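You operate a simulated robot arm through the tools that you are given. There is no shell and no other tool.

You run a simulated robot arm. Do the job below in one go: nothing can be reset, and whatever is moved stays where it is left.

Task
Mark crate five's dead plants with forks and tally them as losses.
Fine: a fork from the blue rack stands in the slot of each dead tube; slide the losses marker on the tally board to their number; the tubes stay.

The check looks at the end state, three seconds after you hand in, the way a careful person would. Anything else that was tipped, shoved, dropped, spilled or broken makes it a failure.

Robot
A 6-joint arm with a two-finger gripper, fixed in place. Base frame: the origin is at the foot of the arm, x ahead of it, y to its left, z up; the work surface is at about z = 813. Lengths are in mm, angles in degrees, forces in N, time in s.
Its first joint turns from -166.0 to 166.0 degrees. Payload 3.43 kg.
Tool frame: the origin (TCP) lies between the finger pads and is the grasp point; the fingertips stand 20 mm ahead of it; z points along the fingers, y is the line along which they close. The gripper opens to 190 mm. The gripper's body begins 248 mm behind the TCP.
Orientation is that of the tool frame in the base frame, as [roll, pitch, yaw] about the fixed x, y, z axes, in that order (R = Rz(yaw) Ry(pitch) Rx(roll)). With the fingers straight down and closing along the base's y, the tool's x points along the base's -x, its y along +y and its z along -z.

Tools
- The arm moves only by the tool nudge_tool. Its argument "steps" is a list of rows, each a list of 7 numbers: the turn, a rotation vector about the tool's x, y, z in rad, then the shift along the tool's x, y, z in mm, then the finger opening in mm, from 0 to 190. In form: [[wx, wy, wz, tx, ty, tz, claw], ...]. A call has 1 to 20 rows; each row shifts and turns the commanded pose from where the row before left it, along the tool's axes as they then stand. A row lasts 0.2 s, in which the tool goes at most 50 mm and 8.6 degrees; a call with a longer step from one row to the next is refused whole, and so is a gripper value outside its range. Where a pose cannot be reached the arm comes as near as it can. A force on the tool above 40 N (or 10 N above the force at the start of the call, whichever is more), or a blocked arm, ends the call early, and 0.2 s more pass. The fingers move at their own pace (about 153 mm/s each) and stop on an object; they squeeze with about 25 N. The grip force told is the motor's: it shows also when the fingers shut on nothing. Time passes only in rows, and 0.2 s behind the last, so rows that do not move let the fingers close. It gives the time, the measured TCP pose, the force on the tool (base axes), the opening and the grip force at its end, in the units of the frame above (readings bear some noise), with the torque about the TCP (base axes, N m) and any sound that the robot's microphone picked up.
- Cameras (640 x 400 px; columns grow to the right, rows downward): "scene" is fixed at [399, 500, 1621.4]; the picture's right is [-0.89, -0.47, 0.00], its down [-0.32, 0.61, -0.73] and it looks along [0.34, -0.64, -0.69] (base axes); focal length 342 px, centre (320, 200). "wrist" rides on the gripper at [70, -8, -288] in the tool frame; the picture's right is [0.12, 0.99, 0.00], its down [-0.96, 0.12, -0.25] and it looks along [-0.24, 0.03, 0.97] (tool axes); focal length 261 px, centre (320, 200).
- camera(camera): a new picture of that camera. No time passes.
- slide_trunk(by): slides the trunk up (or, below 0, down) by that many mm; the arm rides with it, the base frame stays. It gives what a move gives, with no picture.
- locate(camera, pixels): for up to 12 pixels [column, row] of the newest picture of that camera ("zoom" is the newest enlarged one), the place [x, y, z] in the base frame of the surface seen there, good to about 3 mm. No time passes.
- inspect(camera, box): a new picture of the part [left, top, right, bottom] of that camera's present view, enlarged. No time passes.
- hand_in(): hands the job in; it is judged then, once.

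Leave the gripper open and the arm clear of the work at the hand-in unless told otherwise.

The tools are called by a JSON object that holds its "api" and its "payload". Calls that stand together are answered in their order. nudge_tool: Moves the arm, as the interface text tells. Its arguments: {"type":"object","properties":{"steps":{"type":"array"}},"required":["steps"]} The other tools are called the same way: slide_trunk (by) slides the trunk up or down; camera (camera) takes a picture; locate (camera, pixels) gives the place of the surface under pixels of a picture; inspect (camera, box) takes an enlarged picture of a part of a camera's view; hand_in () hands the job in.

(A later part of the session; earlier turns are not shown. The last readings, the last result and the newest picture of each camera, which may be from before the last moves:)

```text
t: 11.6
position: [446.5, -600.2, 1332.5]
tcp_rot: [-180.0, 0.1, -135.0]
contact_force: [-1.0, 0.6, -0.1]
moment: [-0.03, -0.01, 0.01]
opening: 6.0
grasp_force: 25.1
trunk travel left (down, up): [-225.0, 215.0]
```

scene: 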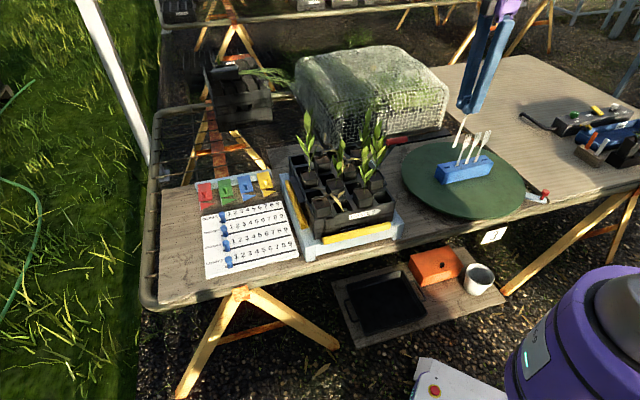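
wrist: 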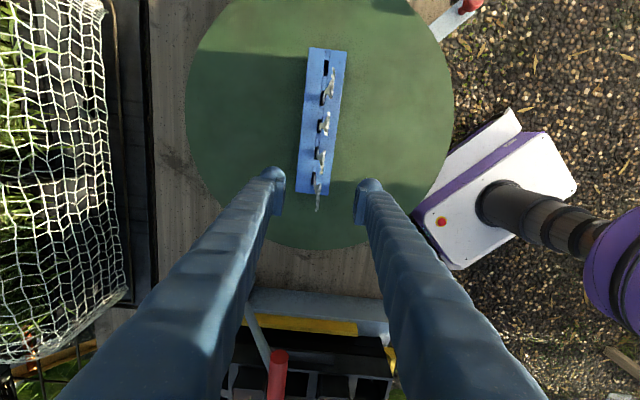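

Raised to z 1332, grip steady. Now the travel: -538 mm along tool x and +121 mm along tool y in 13 even rows.

{"api": "nudge_tool", "payload": {"steps": [[0, 0, 0, -20, 4.5, 0, 0], [0, 0, 0, -45, 10, 0, 0], [0, 0, 0, -45, 10, 0, 0], [0, 0, 0, -45, 10, 0, 0], [0, 0, 0, -45, 10, 0, 0], [0, 0, 0, -45, 10, 0, 0], [0, 0, 0, -45, 10, 0, 0], [0, 0, 0, -45, 10, 0, 0], [0, 0, 0, -45, 10, 0, 0], [0, 0, 0, -45, 10, 0, 0], [0, 0, 0, -45, 10, 0, 0], [0, 0, 0, -45, 10, 0, 0], [0, 0, 0, -23, 6.5, 0, 0], [0, 0, 0, 0, 0, 0, 0]]}}

{"api": "camera", "payload": {"camera": "scene"}}

{"api": "camera", "payload": {"camera": "wrist"}}

```text
t: 14.6
position: [743.6, -136.6, 1331.0]
tcp_rot: [-180.0, 0.0, -135.0]
contact_force: [-0.8, -0.3, -0.9]
moment: [-0.01, 0.0, 0.02]
opening: 6.2
grasp_force: 25.1
trunk travel left (down, up): [-225.0, 215.0]
```

```text
taken
```

scene: 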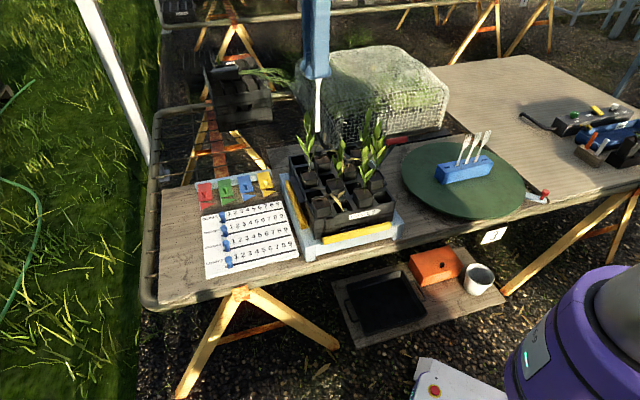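

```text
taken
```

wrist: 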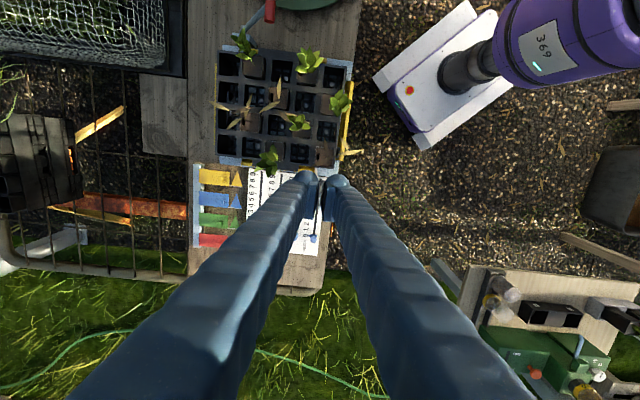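

I'm above slot A with the fork hanging at wrist (320,175). I go down 170 mm so the tip hangs some 55 mm over the soil, then look.

{"api": "nudge_tool", "payload": {"steps": [[0, 0, 0, 0, 0, 45, 0], [0, 0, 0, 0, 0, 45, 0], [0, 0, 0, 0, 0, 45, 0], [0, 0, 0, 0, 0, 35, 0], [0, 0, 0, 0, 0, 0, 0]]}}

{"api": "inspect", "payload": {"camera": "scene", "box": [290, 110, 390, 230]}}

{"api": "inspect", "payload": {"camera": "wrist", "box": [270, 110, 380, 210]}}

```text
t: 15.8
position: [742.1, -134.6, 1160.8]
tcp_rot: [-180.0, 0.0, -135.1]
contact_force: [0.2, 0.0, -1.2]
moment: [0.01, -0.02, 0.0]
opening: 5.9
grasp_force: 25.0
trunk travel left (down, up): [-225.0, 215.0]
```

```text
3.33 times, centred on (340, 170) of scene
```

zoom: 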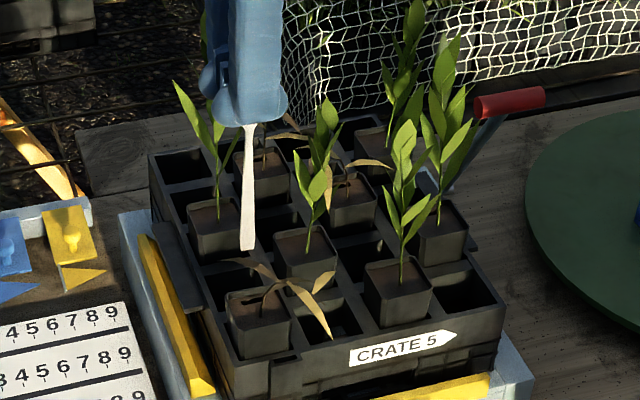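

```text
4.00 times, centred on (325, 160) of wrist
```

zoom: 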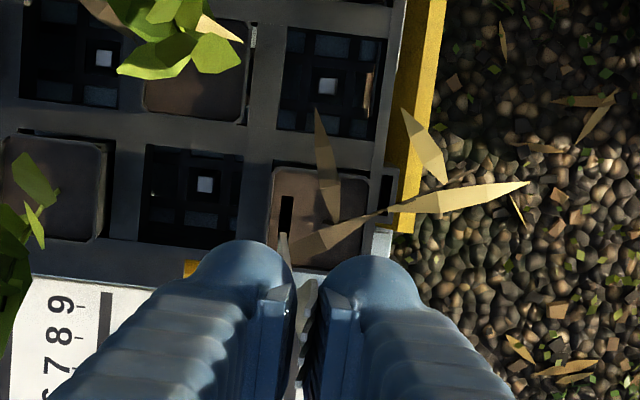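

The slot is at zoom (287,213), the fork's handle comes up just below it at (283,245). I'll enlarge further and locate both.

{"api": "inspect", "payload": {"camera": "wrist", "box": [295, 140, 345, 195]}}

{"api": "locate", "payload": {"camera": "zoom", "pixels": [[255, 200], [285, 200], [268, 150], [290, 230], [268, 200], [320, 180], [360, 150], [300, 150], [258, 265], [264, 285], [270, 300], [256, 255]]}}

{"api": "inspect", "payload": {"camera": "scene", "box": [300, 150, 350, 220]}}

{"api": "locate", "payload": {"camera": "zoom", "pixels": [[310, 190], [305, 190], [315, 190], [312, 150], [312, 100]]}}

```text
7.27 times, centred on (320, 168) of wrist
```

zoom: 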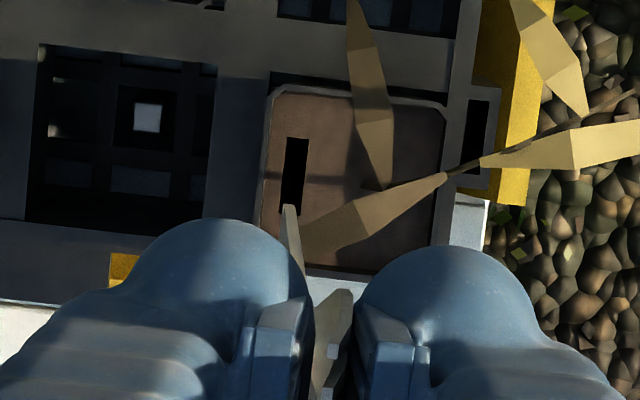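

```text
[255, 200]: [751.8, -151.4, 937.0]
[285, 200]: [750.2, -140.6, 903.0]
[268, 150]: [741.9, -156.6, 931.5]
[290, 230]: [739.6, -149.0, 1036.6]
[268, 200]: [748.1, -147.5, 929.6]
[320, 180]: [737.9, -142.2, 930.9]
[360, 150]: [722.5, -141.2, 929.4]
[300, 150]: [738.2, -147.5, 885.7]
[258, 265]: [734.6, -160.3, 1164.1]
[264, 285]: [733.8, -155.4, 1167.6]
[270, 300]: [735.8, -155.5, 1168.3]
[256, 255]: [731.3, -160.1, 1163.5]
```

```text
5.71 times, centred on (325, 185) of scene
```

zoom: 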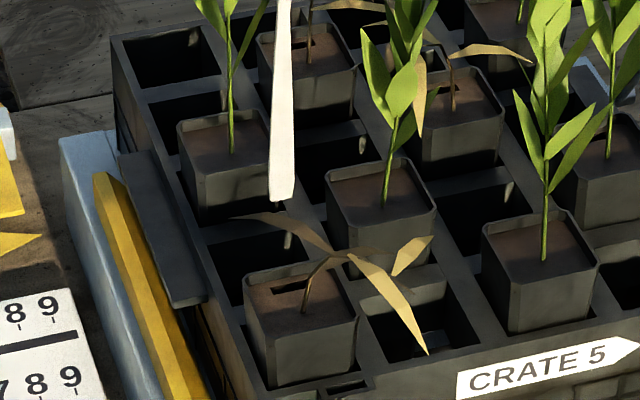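

```text
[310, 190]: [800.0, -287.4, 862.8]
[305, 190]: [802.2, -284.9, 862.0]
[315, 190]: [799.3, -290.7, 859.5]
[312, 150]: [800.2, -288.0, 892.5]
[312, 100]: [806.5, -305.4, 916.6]
```

I'll locate again with corrected pixels: in the wrist zoom, slot sides at (276,178)/(314,180) and end at (297,131), handle tip at (289,212); in the scene zoom, handle tip at (281,195).

{"api": "locate", "payload": {"camera": "zoom", "pixels": [[275, 196], [281, 196], [289, 196], [281, 185], [281, 150], [281, 100], [281, 50], [270, 275], [320, 275], [290, 292], [258, 295]]}}

{"api": "inspect", "payload": {"camera": "wrist", "box": [295, 140, 345, 195]}}

{"api": "locate", "payload": {"camera": "zoom", "pixels": [[276, 178], [314, 180], [297, 130], [299, 140], [289, 212], [291, 225], [294, 240], [297, 260], [295, 175], [272, 178], [320, 180], [297, 125]]}}

```text
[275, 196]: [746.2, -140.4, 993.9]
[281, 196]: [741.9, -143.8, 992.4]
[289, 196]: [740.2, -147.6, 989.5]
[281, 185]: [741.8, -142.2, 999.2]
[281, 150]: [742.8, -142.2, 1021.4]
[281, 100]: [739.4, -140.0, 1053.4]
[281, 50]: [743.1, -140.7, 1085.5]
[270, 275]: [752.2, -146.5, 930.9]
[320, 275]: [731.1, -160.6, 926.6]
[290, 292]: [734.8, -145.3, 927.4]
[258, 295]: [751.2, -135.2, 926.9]
```

```text
7.27 times, centred on (320, 168) of wrist
```

zoom: 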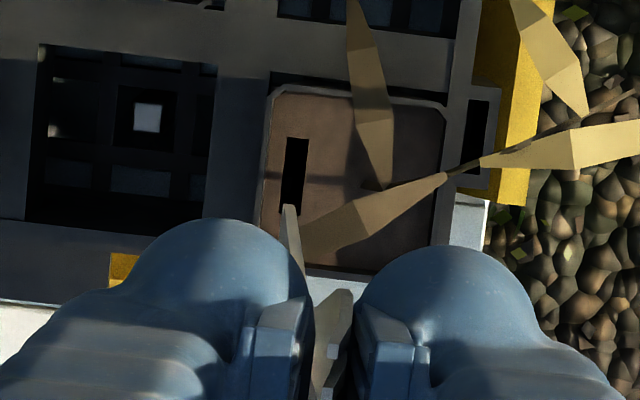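

```text
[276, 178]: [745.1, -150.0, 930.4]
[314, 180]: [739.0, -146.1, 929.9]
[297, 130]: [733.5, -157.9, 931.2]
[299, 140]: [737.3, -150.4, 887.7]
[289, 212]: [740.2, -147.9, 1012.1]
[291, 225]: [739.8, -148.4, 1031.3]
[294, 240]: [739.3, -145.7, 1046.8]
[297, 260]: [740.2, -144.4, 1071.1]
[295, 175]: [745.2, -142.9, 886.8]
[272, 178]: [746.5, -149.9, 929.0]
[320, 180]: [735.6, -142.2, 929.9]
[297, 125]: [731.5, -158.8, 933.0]
```

The tip will land in line with the slot sideways, but about 5 mm short along it. I shift +5.3 mm along tool x and go down 42 mm so that the tip is just above the soil.

{"api": "nudge_tool", "payload": {"steps": [[0, 0, 0, 5.3, 0, 0, 0], [0, 0, 0, 0, 0, 21, 0], [0, 0, 0, 0, 0, 21, 0], [0, 0, 0, 0, 0, 0, 0]]}}

{"api": "inspect", "payload": {"camera": "wrist", "box": [295, 140, 345, 195]}}

{"api": "inspect", "payload": {"camera": "scene", "box": [300, 170, 340, 220]}}

```text
t: 16.8
position: [738.0, -137.4, 1118.6]
tcp_rot: [180.0, 0.0, -135.0]
contact_force: [-0.7, -0.3, -0.3]
moment: [-0.01, -0.05, -0.02]
opening: 5.9
grasp_force: 25.3
trunk travel left (down, up): [-225.0, 215.0]
```

```text
7.27 times, centred on (320, 168) of wrist
```

zoom: 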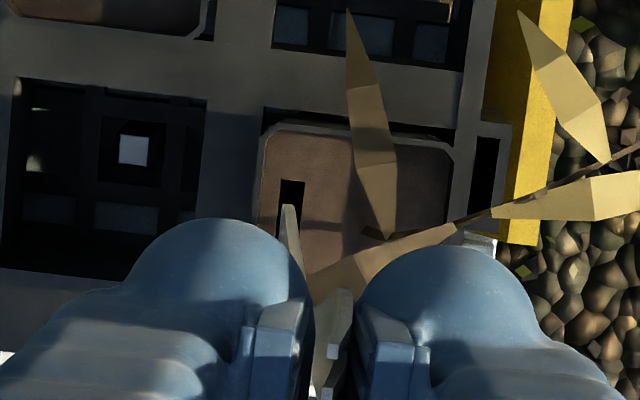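

```text
8.00 times, centred on (320, 195) of scene
```

zoom: 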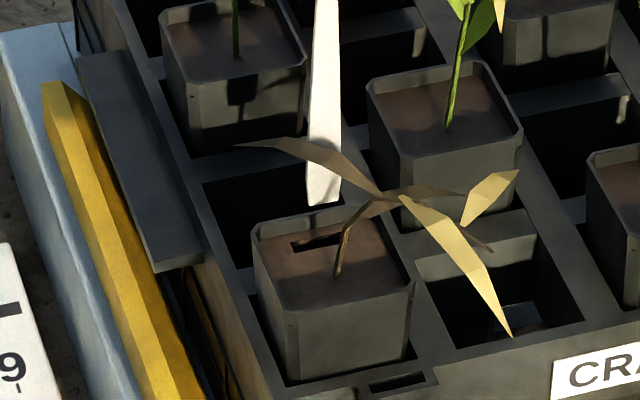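

Tip is lined up with the slot in both directions. I lower 40 mm in small rows and watch the force.

{"api": "nudge_tool", "payload": {"steps": [[0, 0, 0, 0, 0, 8, 0], [0, 0, 0, 0, 0, 8, 0], [0, 0, 0, 0, 0, 8, 0], [0, 0, 0, 0, 0, 8, 0], [0, 0, 0, 0, 0, 8, 0]]}}

{"api": "inspect", "payload": {"camera": "wrist", "box": [295, 140, 345, 195]}}

{"api": "inspect", "payload": {"camera": "scene", "box": [300, 160, 350, 220]}}

```text
t: 18.0
position: [737.1, -139.8, 1078.0]
tcp_rot: [179.9, -0.1, -135.0]
contact_force: [-0.4, 0.2, 0.1]
moment: [0.0, 0.01, 0.03]
opening: 5.8
grasp_force: 24.8
trunk travel left (down, up): [-225.0, 215.0]
```

```text
7.27 times, centred on (320, 168) of wrist
```

zoom: 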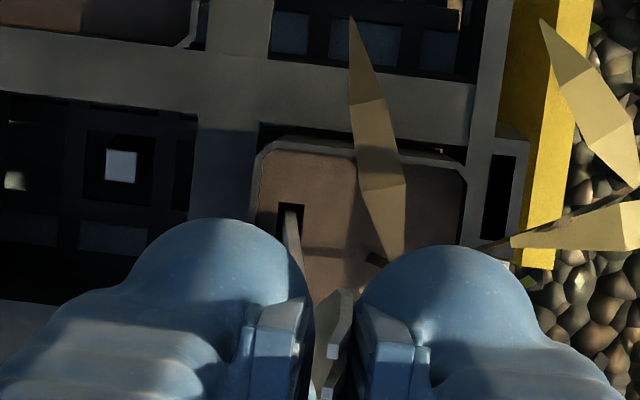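

```text
6.67 times, centred on (325, 190) of scene
```

zoom: 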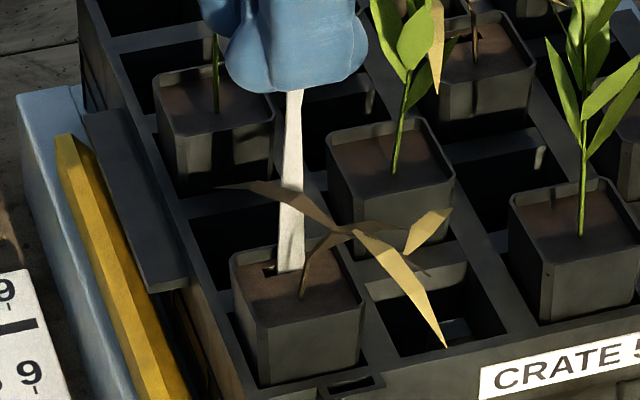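

The handle has entered the slot with no force. I lower another 20 mm and check.

{"api": "nudge_tool", "payload": {"steps": [[0, 0, 0, 0, 0, 5, 0], [0, 0, 0, 0, 0, 5, 0], [0, 0, 0, 0, 0, 5, 0], [0, 0, 0, 0, 0, 5, 0]]}}

{"api": "inspect", "payload": {"camera": "scene", "box": [300, 160, 350, 220]}}

```text
t: 19.0
position: [738.4, -138.7, 1057.5]
tcp_rot: [179.9, 0.0, -135.0]
contact_force: [-0.2, -0.2, -0.9]
moment: [0.02, 0.03, -0.01]
opening: 5.9
grasp_force: 24.7
trunk travel left (down, up): [-225.0, 215.0]
```

```text
6.67 times, centred on (325, 190) of scene
```

zoom: 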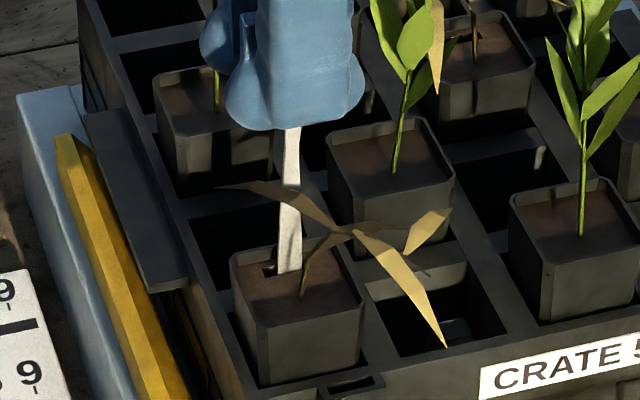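

Still no force at about 46 mm depth. I lower on in 3 mm rows to find the slot's bottom.

{"api": "nudge_tool", "payload": {"steps": [[0, 0, 0, 0, 0, 3, 0], [0, 0, 0, 0, 0, 3, 0], [0, 0, 0, 0, 0, 3, 0]]}}

```text
t: 19.8
position: [738.0, -140.4, 1051.0]
tcp_rot: [-179.9, 0.0, -134.9]
contact_force: [-0.7, 1.7, 22.9]
moment: [0.02, -0.05, 0.0]
opening: 6.0
grasp_force: 25.1
trunk travel left (down, up): [-225.0, 215.0]
```

The fork has reached the slot's bottom (23 N). I ease up 2.5 mm and open the fingers to 30 mm.

{"api": "nudge_tool", "payload": {"steps": [[0, 0, 0, 0, 0, -2.5, 0], [0, 0, 0, 0, 0, 0, 8], [0, 0, 0, 0, 0, 0, 14], [0, 0, 0, 0, 0, 0, 30], [0, 0, 0, 0, 0, 0, 30]]}}

{"api": "inspect", "payload": {"camera": "scene", "box": [290, 130, 360, 220]}}

{"api": "inspect", "payload": {"camera": "wrist", "box": [270, 130, 370, 220]}}

```text
t: 21.0
position: [738.2, -139.4, 1052.3]
tcp_rot: [180.0, 0.1, -135.0]
contact_force: [0.0, 0.3, 0.0]
moment: [-0.01, 0.03, 0.01]
opening: 30.2
grasp_force: 0.0
trunk travel left (down, up): [-225.0, 215.0]
```

```text
4.44 times, centred on (325, 175) of scene
```

zoom: 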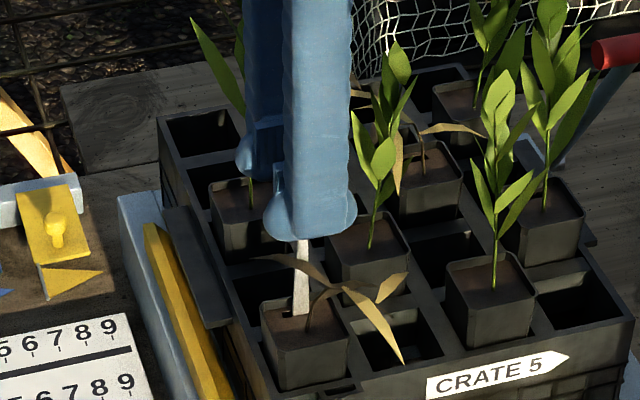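

```text
4.44 times, centred on (320, 175) of wrist
```

zoom: 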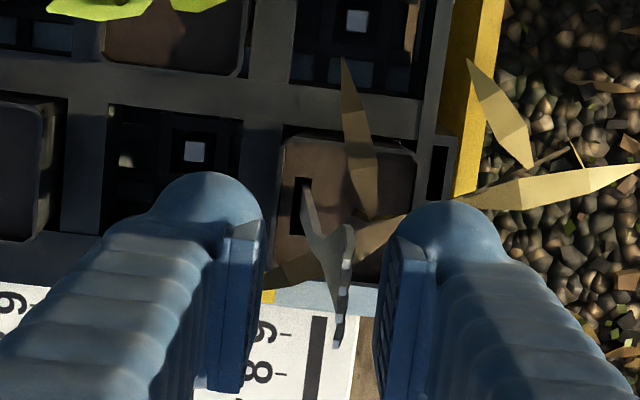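

The fork now stands free in slot A between the opened fingers. I lift straight up, clear of it.

{"api": "nudge_tool", "payload": {"steps": [[0, 0, 0, 0, 0, -10, 34], [0, 0, 0, 0, 0, -30, 40], [0, 0, 0, 0, 0, -45, 40], [0, 0, 0, 0, 0, -50, 40], [0, 0, 0, 0, 0, -50, 40], [0, 0, 0, 0, 0, -50, 40], [0, 0, 0, 0, 0, 0, 40]]}}

{"api": "inspect", "payload": {"camera": "scene", "box": [290, 110, 390, 230]}}

{"api": "inspect", "payload": {"camera": "wrist", "box": [210, 30, 370, 200]}}

```text
t: 22.6
position: [738.1, -139.0, 1287.4]
tcp_rot: [179.9, -0.1, -135.1]
contact_force: [-0.1, 0.1, 0.6]
moment: [-0.01, 0.03, 0.01]
opening: 40.0
grasp_force: 0.0
trunk travel left (down, up): [-225.0, 215.0]
```

```text
3.33 times, centred on (340, 170) of scene
```

zoom: 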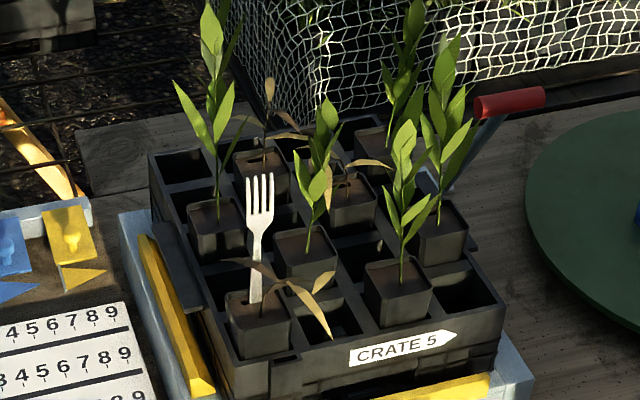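

```text
2.35 times, centred on (290, 115) of wrist
```

zoom: 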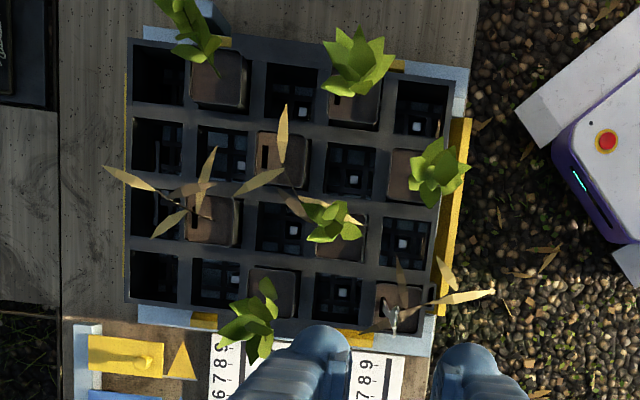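

Fork one stands in slot A and nothing else moved. From this viewpoint I'll enlarge the tubes B and C to get their slots better.

{"api": "inspect", "payload": {"camera": "wrist", "box": [220, 70, 300, 140]}}

{"api": "inspect", "payload": {"camera": "wrist", "box": [225, 105, 275, 145]}}

```text
5.71 times, centred on (260, 105) of wrist
```

zoom: 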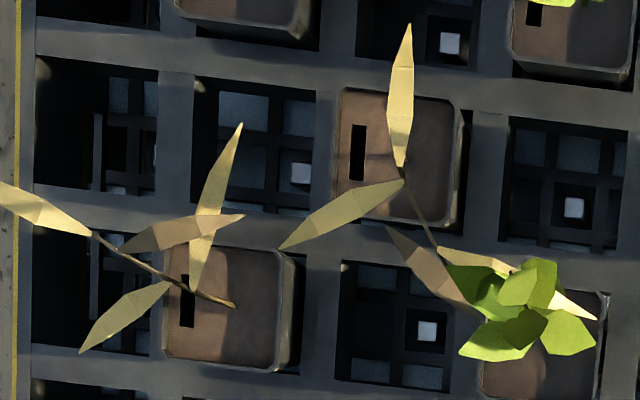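

```text
10.00 times, centred on (250, 125) of wrist
```

zoom: 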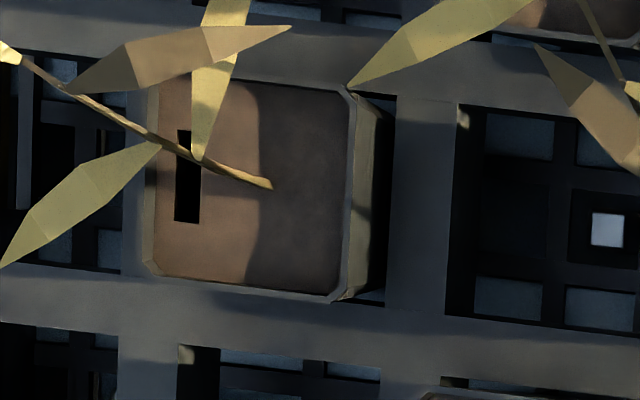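

Slots B and C are visible; C's dead stem stands close beside its slot. I'll measure the height of the dead plants' stems and leaves from the scene camera.

{"api": "inspect", "payload": {"camera": "scene", "box": [305, 125, 365, 175]}}

{"api": "inspect", "payload": {"camera": "scene", "box": [335, 120, 395, 180]}}

```text
8.00 times, centred on (335, 150) of scene
```

zoom: 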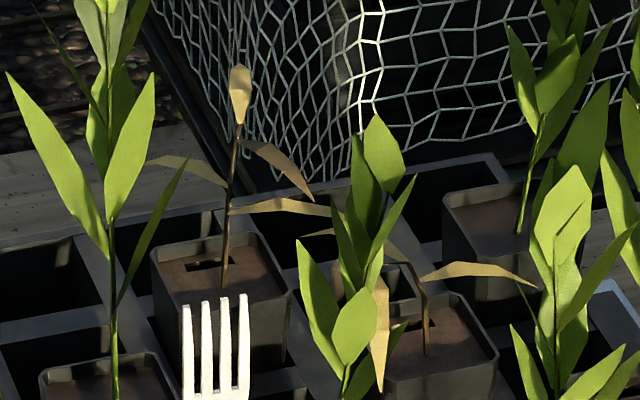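

```text
6.67 times, centred on (365, 150) of scene
```

zoom: 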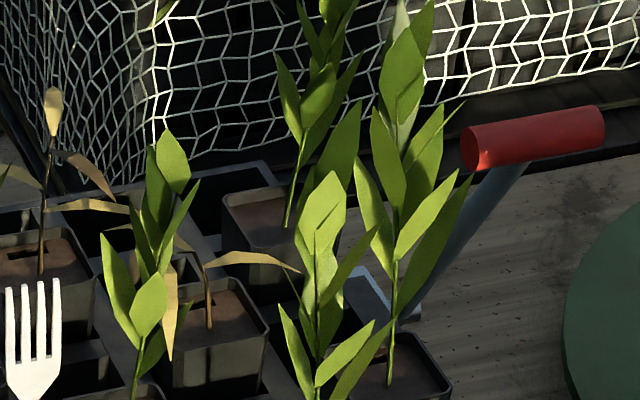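

I'll locate points on those dead plants in this zoom: C's top leaf (54,110), stem (47,170), leaves (85,170), (90,206); B's stem top (206,268), leaf (255,258).

{"api": "locate", "payload": {"camera": "zoom", "pixels": [[54, 100], [54, 125], [46, 165], [85, 172], [90, 206], [15, 176], [41, 270], [209, 320], [206, 285], [255, 259], [170, 320], [185, 243]]}}

{"api": "locate", "payload": {"camera": "zoom", "pixels": [[320, 210], [330, 300], [405, 60], [390, 180], [318, 90], [290, 100], [340, 130], [170, 160], [120, 290], [150, 300]]}}

```text
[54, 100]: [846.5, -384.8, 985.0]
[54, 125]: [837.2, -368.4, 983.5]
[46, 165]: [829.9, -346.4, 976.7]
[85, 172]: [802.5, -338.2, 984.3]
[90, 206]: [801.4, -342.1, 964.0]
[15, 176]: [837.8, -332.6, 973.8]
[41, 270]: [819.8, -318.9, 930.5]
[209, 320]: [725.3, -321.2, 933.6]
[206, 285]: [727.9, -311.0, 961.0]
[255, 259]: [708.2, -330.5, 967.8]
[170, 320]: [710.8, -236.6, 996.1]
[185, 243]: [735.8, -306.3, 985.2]
```

```text
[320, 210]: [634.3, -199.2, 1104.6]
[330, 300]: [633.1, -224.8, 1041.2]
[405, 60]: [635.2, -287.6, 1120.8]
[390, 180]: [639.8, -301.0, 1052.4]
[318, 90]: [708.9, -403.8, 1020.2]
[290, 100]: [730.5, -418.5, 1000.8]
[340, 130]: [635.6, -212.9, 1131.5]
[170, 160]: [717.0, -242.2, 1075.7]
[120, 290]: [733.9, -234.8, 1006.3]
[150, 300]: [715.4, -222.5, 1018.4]
```

All dead leaves stay below z≈990, and the fingers will stay above about 1030, so the same grip works. Now back to the rack: over the second fork (centre near u-line point (416,-634)).

{"api": "nudge_tool", "payload": {"steps": [[0, 0, 0, 24, -5, 0, 60], [0, 0, 0, 48, -10, 0, 60], [0, 0, 0, 48, -10, 0, 60], [0, 0, 0, 48, -10, 0, 60], [0, 0, 0, 48, -10, 0, 60], [0, 0, 0, 48, -10, 0, 60], [0, 0, 0, 48, -10, 0, 60], [0, 0, 0, 48, -10, 0, 60], [0, 0, 0, 48, -10, 0, 60], [0, 0, 0, 48, -10, 0, 60], [0, 0, 0, 48, -10, 0, 60], [0, 0, 0, 48, -10, 0, 60], [0, 0, 0, 20.6, -5.8, 0, 60], [0, 0, 0, 0, 0, 45, 60], [0, 0, 0, 0, 0, 45, 60], [0, 0, 0, 0, 0, 45, 60], [0, 0, 0, 0, 0, 45, 60], [0, 0, 0, 0, 0, 45, 60], [0, 0, 0, 0, 0, 32, 60], [0, 0, 0, 0, 0, 0, 60]]}}

{"api": "camera", "payload": {"camera": "wrist"}}

{"api": "inspect", "payload": {"camera": "wrist", "box": [275, 130, 365, 220]}}

```text
t: 26.8
position: [419.0, -631.6, 1031.0]
tcp_rot: [-180.0, 0.0, -134.9]
contact_force: [0.4, 0.0, -0.2]
moment: [0.06, -0.04, 0.01]
opening: 59.9
grasp_force: 0.2
trunk travel left (down, up): [-225.0, 215.0]
```

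```text
taken
```

wrist: 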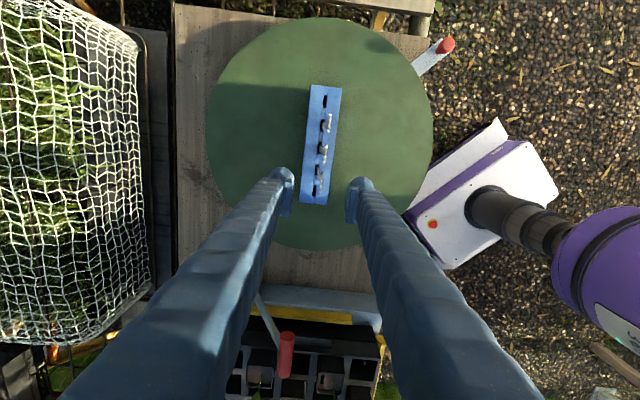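

```text
4.44 times, centred on (320, 175) of wrist
```

zoom: 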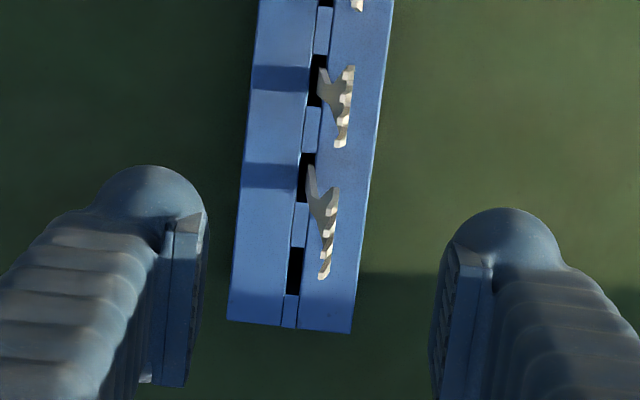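

Second fork is between the fingers. I'll confirm its tine positions by locate, then lower.

{"api": "locate", "payload": {"camera": "zoom", "pixels": [[335, 212], [332, 233], [328, 254], [324, 276], [322, 205], [314, 180]]}}

{"api": "nudge_tool", "payload": {"steps": [[0, 0, 0, -1, 1.2, 0, 60], [0, 0, 0, 0, 0, 37, 60], [0, 0, 0, 0, 0, 37, 60], [0, 0, 0, 0, 0, 0, 40], [0, 0, 0, 0, 0, 0, 24]]}}

{"api": "inspect", "payload": {"camera": "wrist", "box": [275, 130, 365, 220]}}

```text
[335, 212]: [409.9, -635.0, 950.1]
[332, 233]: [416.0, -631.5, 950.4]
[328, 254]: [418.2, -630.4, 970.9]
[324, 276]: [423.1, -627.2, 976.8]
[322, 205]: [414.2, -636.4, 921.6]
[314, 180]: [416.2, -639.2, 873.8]
```

```text
t: 28.0
position: [418.7, -629.5, 956.0]
tcp_rot: [180.0, 0.1, -135.0]
contact_force: [-0.2, -0.8, -0.1]
moment: [-0.02, -0.01, 0.03]
opening: 23.7
grasp_force: 0.0
trunk travel left (down, up): [-225.0, 215.0]
```

```text
4.44 times, centred on (320, 175) of wrist
```

zoom: 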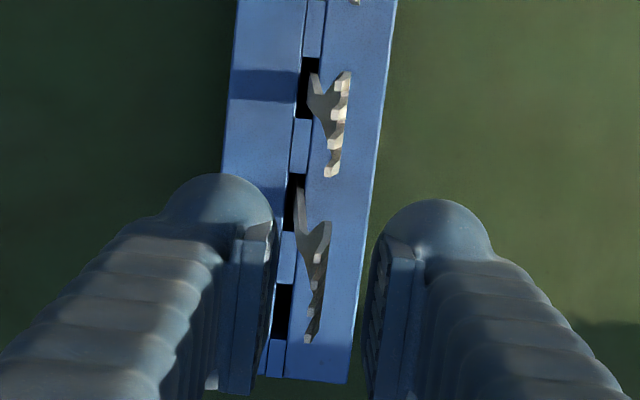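

Same geometry as the first time; I close on the fork and lift it.

{"api": "nudge_tool", "payload": {"steps": [[0, 0, 0, 0, 0, 0, 14], [0, 0, 0, 0, 0, 0, 8], [0, 0, 0, 0, 0, 0, 0], [0, 0, 0, 0, 0, 0, 0], [0, 0, 0, 0, 0, -10, 0], [0, 0, 0, 0, 0, -20, 0], [0, 0, 0, 0, 0, -30, 0], [0, 0, 0, 0, 0, -40, 0], [0, 0, 0, 0, 0, -40, 0], [0, 0, 0, 0, 0, 0, 0]]}}

{"api": "inspect", "payload": {"camera": "scene", "box": [440, 80, 510, 190]}}

{"api": "inspect", "payload": {"camera": "scene", "box": [450, 100, 500, 155]}}

```text
t: 30.2
position: [420.1, -630.4, 1096.1]
tcp_rot: [179.9, 0.0, -135.1]
contact_force: [1.1, 0.9, 0.0]
moment: [-0.05, 0.01, 0.02]
opening: 6.2
grasp_force: 24.6
trunk travel left (down, up): [-225.0, 215.0]
```

```text
3.64 times, centred on (475, 135) of scene
```

zoom: 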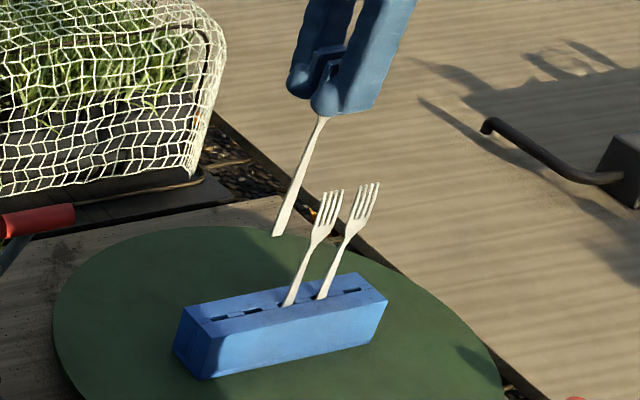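

```text
7.27 times, centred on (475, 128) of scene
```

zoom: 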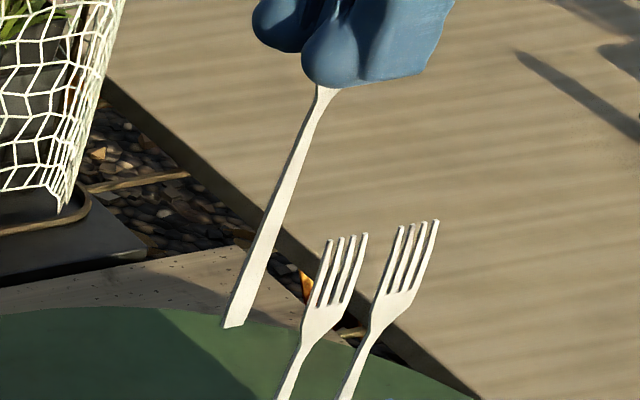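

Fork two hangs free. I'll locate its handle points, and lift to travel height.

{"api": "locate", "payload": {"camera": "zoom", "pixels": [[228, 323], [234, 323], [241, 323], [238, 310], [252, 280], [268, 240], [285, 190], [300, 145], [313, 110]]}}

{"api": "nudge_tool", "payload": {"steps": [[0, 0, 0, 0, 0, -47, 0], [0, 0, 0, 0, 0, -47, 0], [0, 0, 0, 0, 0, -47, 0], [0, 0, 0, 0, 0, -47, 0], [0, 0, 0, 0, 0, -47, 0], [0, 0, 0, 0, 0, 0, 0]]}}

```text
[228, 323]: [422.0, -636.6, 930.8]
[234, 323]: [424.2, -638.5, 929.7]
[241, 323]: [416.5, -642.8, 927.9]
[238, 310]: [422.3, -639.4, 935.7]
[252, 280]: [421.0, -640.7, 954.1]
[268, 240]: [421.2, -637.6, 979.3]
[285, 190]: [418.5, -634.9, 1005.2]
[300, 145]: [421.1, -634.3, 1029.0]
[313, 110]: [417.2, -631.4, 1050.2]
```

```text
t: 31.6
position: [421.3, -631.9, 1332.7]
tcp_rot: [180.0, 0.0, -135.0]
contact_force: [0.6, 0.9, -0.1]
moment: [0.0, 0.0, 0.01]
opening: 6.1
grasp_force: 25.2
trunk travel left (down, up): [-225.0, 215.0]
```

Tip offset is again about +5.7/+7.9 mm and 171 mm below the TCP. I travel at z 1332 to above the farthest dead tube, C.

{"api": "nudge_tool", "payload": {"steps": [[0, 0, 0, -23, -3.5, 0, 0], [0, 0, 0, -46, -7, 0, 0], [0, 0, 0, -46, -7, 0, 0], [0, 0, 0, -46, -7, 0, 0], [0, 0, 0, -46, -7, 0, 0], [0, 0, 0, -46, -7, 0, 0], [0, 0, 0, -46, -7, 0, 0], [0, 0, 0, -46, -7, 0, 0], [0, 0, 0, -46, -7, 0, 0], [0, 0, 0, -46, -7, 0, 0], [0, 0, 0, -46, -7, 0, 0], [0, 0, 0, -28.6, -2.1, 0, 0], [0, 0, 0, 0, 0, 0, 0]]}}

{"api": "camera", "payload": {"camera": "scene"}}

{"api": "camera", "payload": {"camera": "wrist"}}

{"api": "inspect", "payload": {"camera": "wrist", "box": [270, 100, 370, 200]}}

```text
t: 34.4
position: [834.2, -320.7, 1332.3]
tcp_rot: [-180.0, 0.0, -135.0]
contact_force: [-0.3, 0.5, -0.2]
moment: [-0.05, -0.06, 0.02]
opening: 6.2
grasp_force: 24.9
trunk travel left (down, up): [-225.0, 215.0]
```

```text
taken
```

scene: 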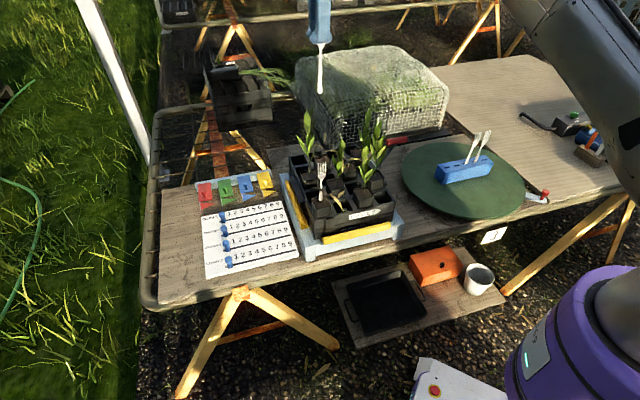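

```text
taken
```

wrist: 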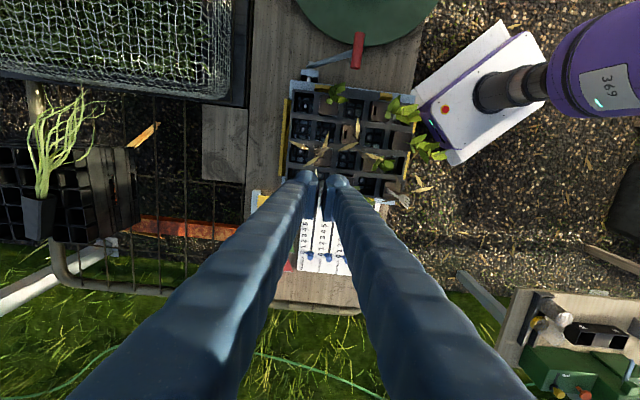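

```text
4.00 times, centred on (320, 150) of wrist
```

zoom: 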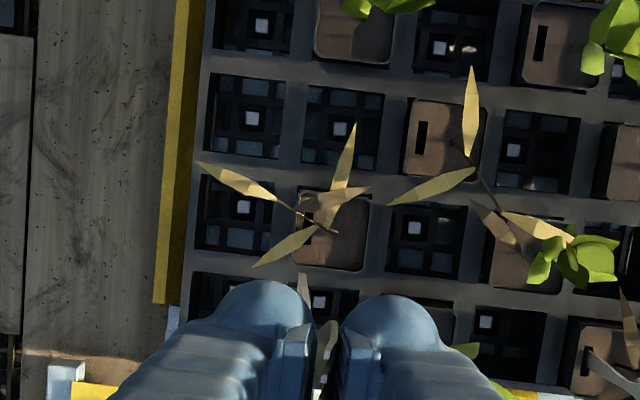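

I'm above tube C. I'll enlarge it to see the slot beneath its leaves.

{"api": "inspect", "payload": {"camera": "wrist", "box": [295, 130, 345, 185]}}

{"api": "locate", "payload": {"camera": "zoom", "pixels": [[320, 200]]}}

```text
7.27 times, centred on (320, 158) of wrist
```

zoom: 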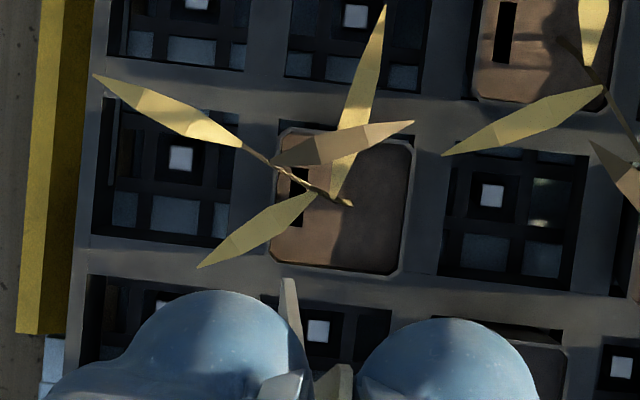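

```text
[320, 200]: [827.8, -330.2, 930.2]
```

The slot shows between the stem and a leaf near zoom (298,198). The handle would land in line sideways; along the slot I shift +2.5 mm. I lower 155 mm so that the tip hangs just above the leaves, then look again.

{"api": "nudge_tool", "payload": {"steps": [[0, 0, 0, 2.5, 0, 35, 0], [0, 0, 0, 0, 0, 40, 0], [0, 0, 0, 0, 0, 40, 0], [0, 0, 0, 0, 0, 40, 0], [0, 0, 0, 0, 0, 0, 0]]}}

{"api": "inspect", "payload": {"camera": "wrist", "box": [290, 130, 350, 190]}}

{"api": "inspect", "payload": {"camera": "scene", "box": [290, 90, 370, 180]}}

```text
t: 35.6
position: [831.4, -322.9, 1176.3]
tcp_rot: [180.0, 0.0, -135.0]
contact_force: [0.3, -0.1, -0.8]
moment: [-0.02, -0.02, 0.02]
opening: 5.8
grasp_force: 25.2
trunk travel left (down, up): [-225.0, 215.0]
```

```text
6.67 times, centred on (320, 160) of wrist
```

zoom: 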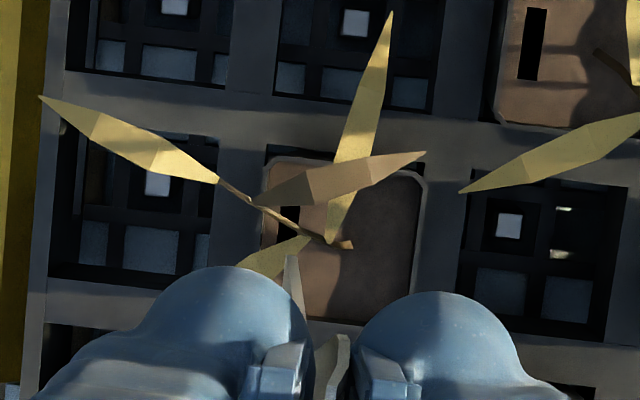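

```text
4.44 times, centred on (330, 135) of scene
```

zoom: 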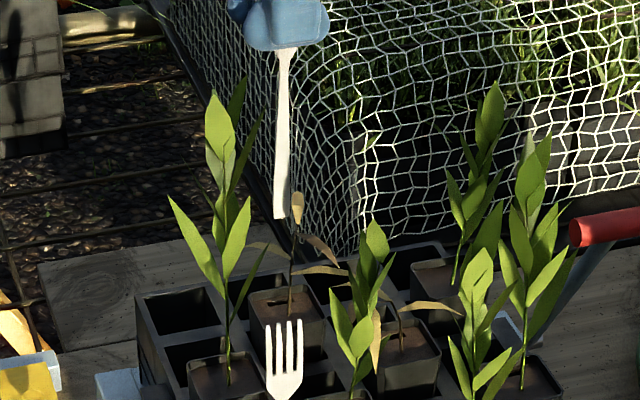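

The tip hangs just above the leaves. I'll enlarge more to judge the sideways alignment of the handle with the visible part of slot C.

{"api": "inspect", "payload": {"camera": "wrist", "box": [302, 150, 332, 180]}}

{"api": "locate", "payload": {"camera": "zoom", "pixels": [[225, 190], [275, 185], [250, 185], [260, 270], [265, 290], [268, 320], [272, 350], [360, 225], [300, 260], [225, 215], [290, 190], [210, 200]]}}

```text
13.33 times, centred on (317, 165) of wrist
```

zoom: 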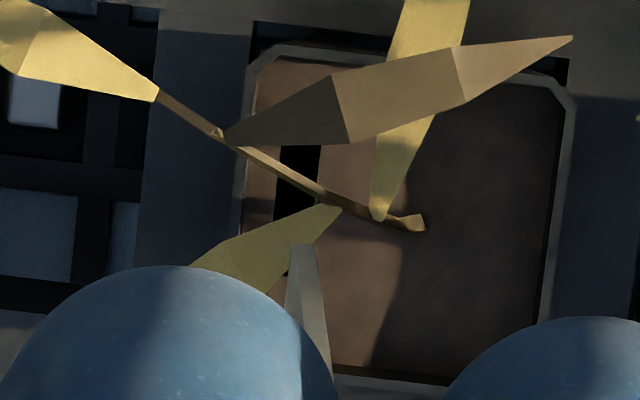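

```text
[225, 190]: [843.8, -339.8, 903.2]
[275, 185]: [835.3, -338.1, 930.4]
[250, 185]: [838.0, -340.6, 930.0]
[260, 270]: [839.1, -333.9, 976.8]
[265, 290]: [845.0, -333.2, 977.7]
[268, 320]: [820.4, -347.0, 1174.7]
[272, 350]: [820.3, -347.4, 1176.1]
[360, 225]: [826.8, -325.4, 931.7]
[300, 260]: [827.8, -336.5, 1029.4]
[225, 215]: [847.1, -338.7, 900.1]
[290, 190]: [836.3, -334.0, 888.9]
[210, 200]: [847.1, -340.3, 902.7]
```

The tip would land about 1.9 mm too far right of the slot's line. I shift by (+1, -1.9) mm and lower 22 mm to just above the leaf (z≈977), checking forces.

{"api": "nudge_tool", "payload": {"steps": [[0, 0, 0, 1, -1.9, 0, 0], [0, 0, 0, 0, 0, 11, 0], [0, 0, 0, 0, 0, 11, 0], [0, 0, 0, 0, 0, 0, 0]]}}

{"api": "inspect", "payload": {"camera": "wrist", "box": [302, 150, 332, 180]}}

{"api": "inspect", "payload": {"camera": "scene", "box": [305, 115, 365, 175]}}

```text
t: 36.6
position: [832.2, -324.8, 1154.2]
tcp_rot: [-180.0, 0.0, -135.0]
contact_force: [-0.4, 0.3, -0.5]
moment: [0.05, -0.04, -0.03]
opening: 6.2
grasp_force: 25.2
trunk travel left (down, up): [-225.0, 215.0]
```

```text
13.33 times, centred on (317, 165) of wrist
```

zoom: 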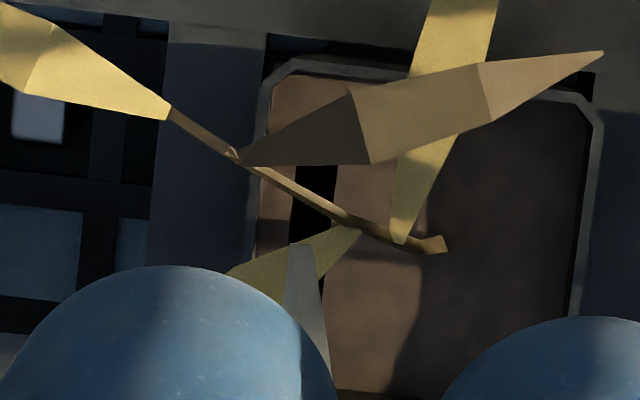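

```text
6.67 times, centred on (335, 145) of scene
```

zoom: 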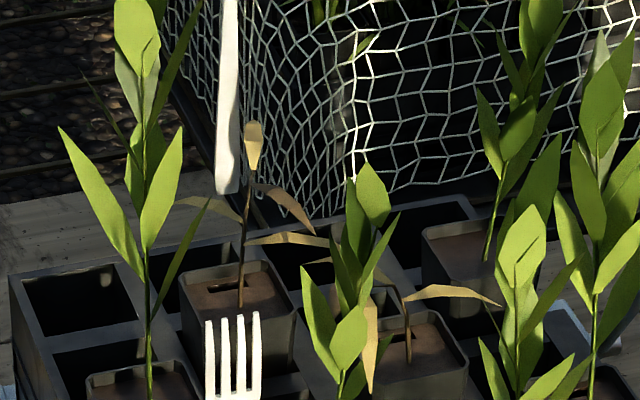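

The tip now appears about 0.9 mm left of the slot's line. I'll locate the tip and the slot's sides for a numerical check.

{"api": "inspect", "payload": {"camera": "wrist", "box": [302, 150, 332, 180]}}

{"api": "locate", "payload": {"camera": "zoom", "pixels": [[293, 255], [301, 255], [309, 255], [301, 275], [284, 205], [340, 190], [350, 190], [278, 205], [316, 185], [340, 180], [285, 215], [312, 300]]}}

{"api": "inspect", "payload": {"camera": "scene", "box": [310, 120, 345, 170]}}

{"api": "locate", "payload": {"camera": "zoom", "pixels": [[320, 190]]}}

```text
13.33 times, centred on (317, 165) of wrist
```

zoom: 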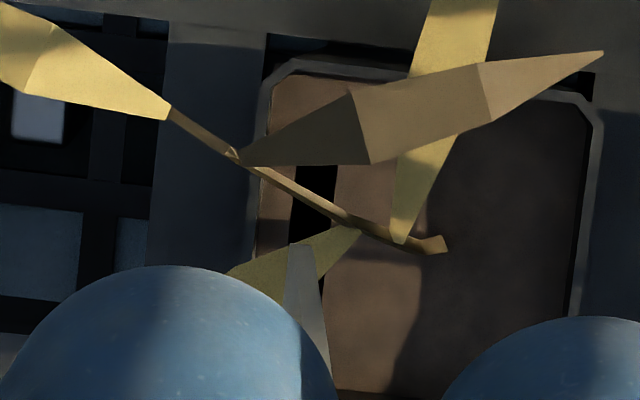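

```text
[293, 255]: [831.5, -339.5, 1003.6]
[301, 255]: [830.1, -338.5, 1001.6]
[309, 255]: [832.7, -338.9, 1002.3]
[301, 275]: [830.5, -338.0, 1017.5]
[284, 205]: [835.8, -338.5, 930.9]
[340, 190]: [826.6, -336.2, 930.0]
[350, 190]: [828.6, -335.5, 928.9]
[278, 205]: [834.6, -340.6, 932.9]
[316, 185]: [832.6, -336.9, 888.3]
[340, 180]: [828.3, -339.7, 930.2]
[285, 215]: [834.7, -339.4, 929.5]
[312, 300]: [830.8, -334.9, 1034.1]
```

```text
8.00 times, centred on (328, 145) of scene
```

zoom: 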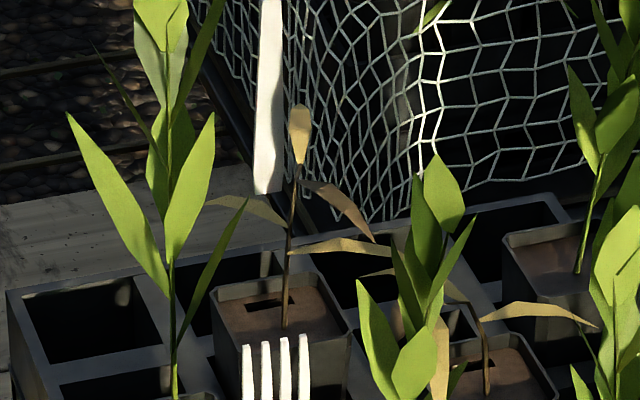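

```text
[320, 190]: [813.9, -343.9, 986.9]
```

By locate the tip and slot C agree within a few tenths of a millimetre sideways, so I correct only 0.4 mm and lower 20 mm past the leaf, reading the force.

{"api": "nudge_tool", "payload": {"steps": [[0, 0, 0, 0, 0.4, 5, 0], [0, 0, 0, 0, 0, 5, 0], [0, 0, 0, 0, 0, 5, 0], [0, 0, 0, 0, 0, 5, 0]]}}

{"api": "inspect", "payload": {"camera": "wrist", "box": [302, 150, 332, 180]}}

{"api": "inspect", "payload": {"camera": "scene", "box": [310, 120, 345, 170]}}

```text
t: 37.6
position: [833.2, -324.7, 1133.8]
tcp_rot: [-180.0, 0.0, -135.0]
contact_force: [-0.3, -0.3, -1.0]
moment: [-0.01, 0.04, -0.03]
opening: 5.8
grasp_force: 25.0
trunk travel left (down, up): [-225.0, 215.0]
```

```text
13.33 times, centred on (317, 165) of wrist
```

zoom: 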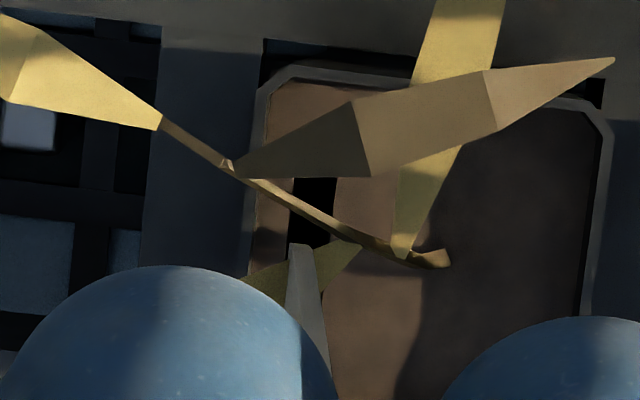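

```text
8.00 times, centred on (328, 145) of scene
```

zoom: 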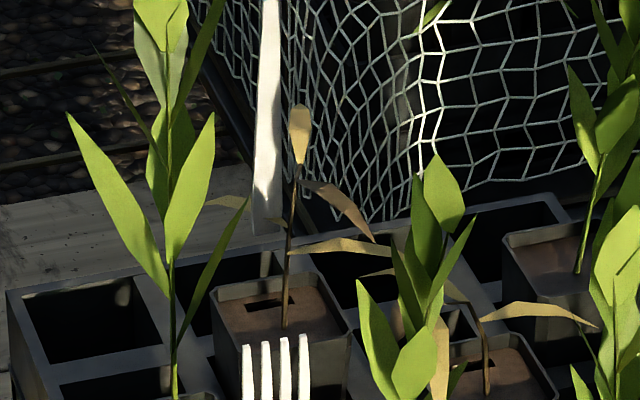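

No force at the leaf, so I go on: 0.6 mm sideways and 26 mm down, to just above the soil, then one more look.

{"api": "nudge_tool", "payload": {"steps": [[0, 0, 0, 0, 0.6, 5, 0], [0, 0, 0, 0, 0, 7, 0], [0, 0, 0, 0, 0, 7, 0], [0, 0, 0, 0, 0, 6, 0]]}}

{"api": "inspect", "payload": {"camera": "wrist", "box": [302, 150, 332, 180]}}

{"api": "inspect", "payload": {"camera": "scene", "box": [310, 120, 345, 170]}}

```text
t: 38.6
position: [831.4, -324.3, 1108.2]
tcp_rot: [-179.9, 0.0, -135.0]
contact_force: [0.8, -0.1, -0.3]
moment: [-0.02, 0.02, 0.0]
opening: 5.8
grasp_force: 25.4
trunk travel left (down, up): [-225.0, 215.0]
```

```text
13.33 times, centred on (317, 165) of wrist
```

zoom: 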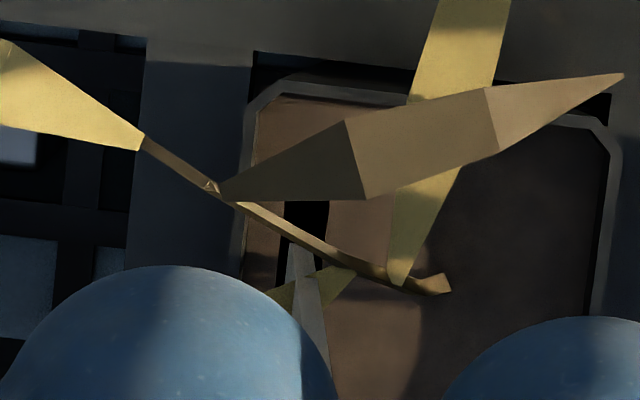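

```text
8.00 times, centred on (328, 145) of scene
```

zoom: 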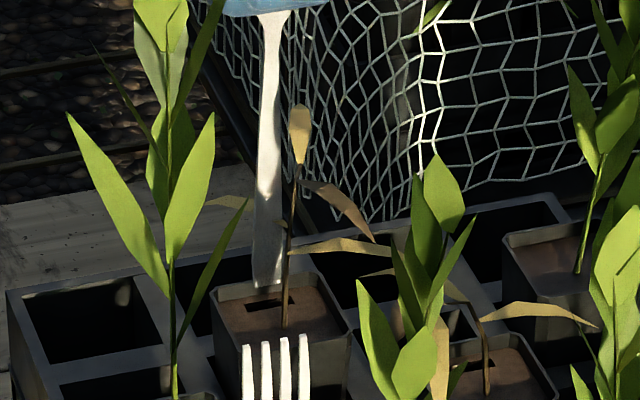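

The tip is directly over slot C in both views. I lower 40 mm in 8 mm rows.

{"api": "nudge_tool", "payload": {"steps": [[0, 0, 0, 0, 0, 6, 0], [0, 0, 0, 0, 0, 6, 0], [0, 0, 0, 0, 0, 8, 0], [0, 0, 0, 0, 0, 8, 0], [0, 0, 0, 0, 0, 8, 0]]}}

{"api": "inspect", "payload": {"camera": "wrist", "box": [302, 150, 332, 180]}}

{"api": "inspect", "payload": {"camera": "scene", "box": [300, 110, 360, 180]}}

```text
t: 39.8
position: [831.2, -322.5, 1073.0]
tcp_rot: [179.9, -0.1, -134.9]
contact_force: [0.1, 0.0, -1.0]
moment: [-0.02, -0.04, -0.01]
opening: 6.0
grasp_force: 24.8
trunk travel left (down, up): [-225.0, 215.0]
```

```text
13.33 times, centred on (317, 165) of wrist
```

zoom: 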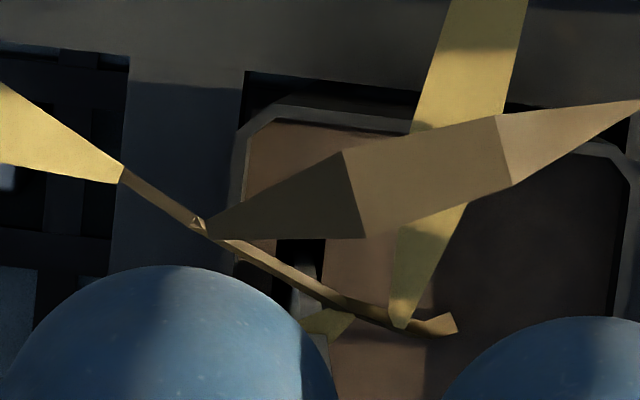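

```text
5.71 times, centred on (330, 145) of scene
```

zoom: 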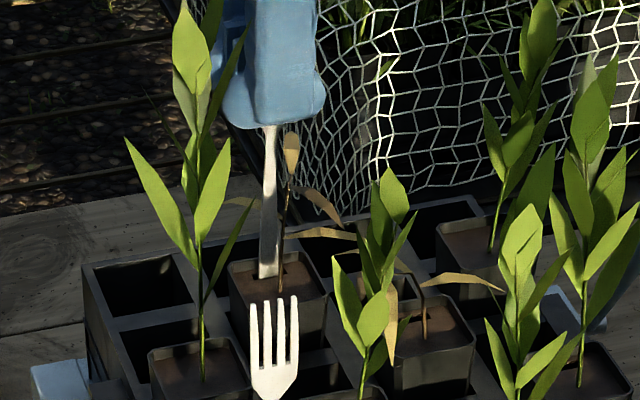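

It slides into slot C freely. I go on in smaller steps to the bottom.

{"api": "nudge_tool", "payload": {"steps": [[0, 0, 0, 0, 0, 5, 0], [0, 0, 0, 0, 0, 5, 0], [0, 0, 0, 0, 0, 4, 0]]}}

{"api": "nudge_tool", "payload": {"steps": [[0, 0, 0, 0, 0, 3, 0], [0, 0, 0, 0, 0, 3, 0]]}}

```text
t: 40.6
position: [831.8, -324.2, 1059.4]
tcp_rot: [179.9, -0.1, -135.0]
contact_force: [0.6, -0.9, 0.1]
moment: [-0.02, 0.02, 0.04]
opening: 5.9
grasp_force: 25.1
trunk travel left (down, up): [-225.0, 215.0]
```

```text
t: 41.2
position: [831.9, -323.4, 1054.5]
tcp_rot: [-180.0, -0.1, -135.0]
contact_force: [-0.7, -0.9, 9.9]
moment: [-0.1, 0.14, -0.02]
opening: 6.0
grasp_force: 24.7
trunk travel left (down, up): [-225.0, 215.0]
```

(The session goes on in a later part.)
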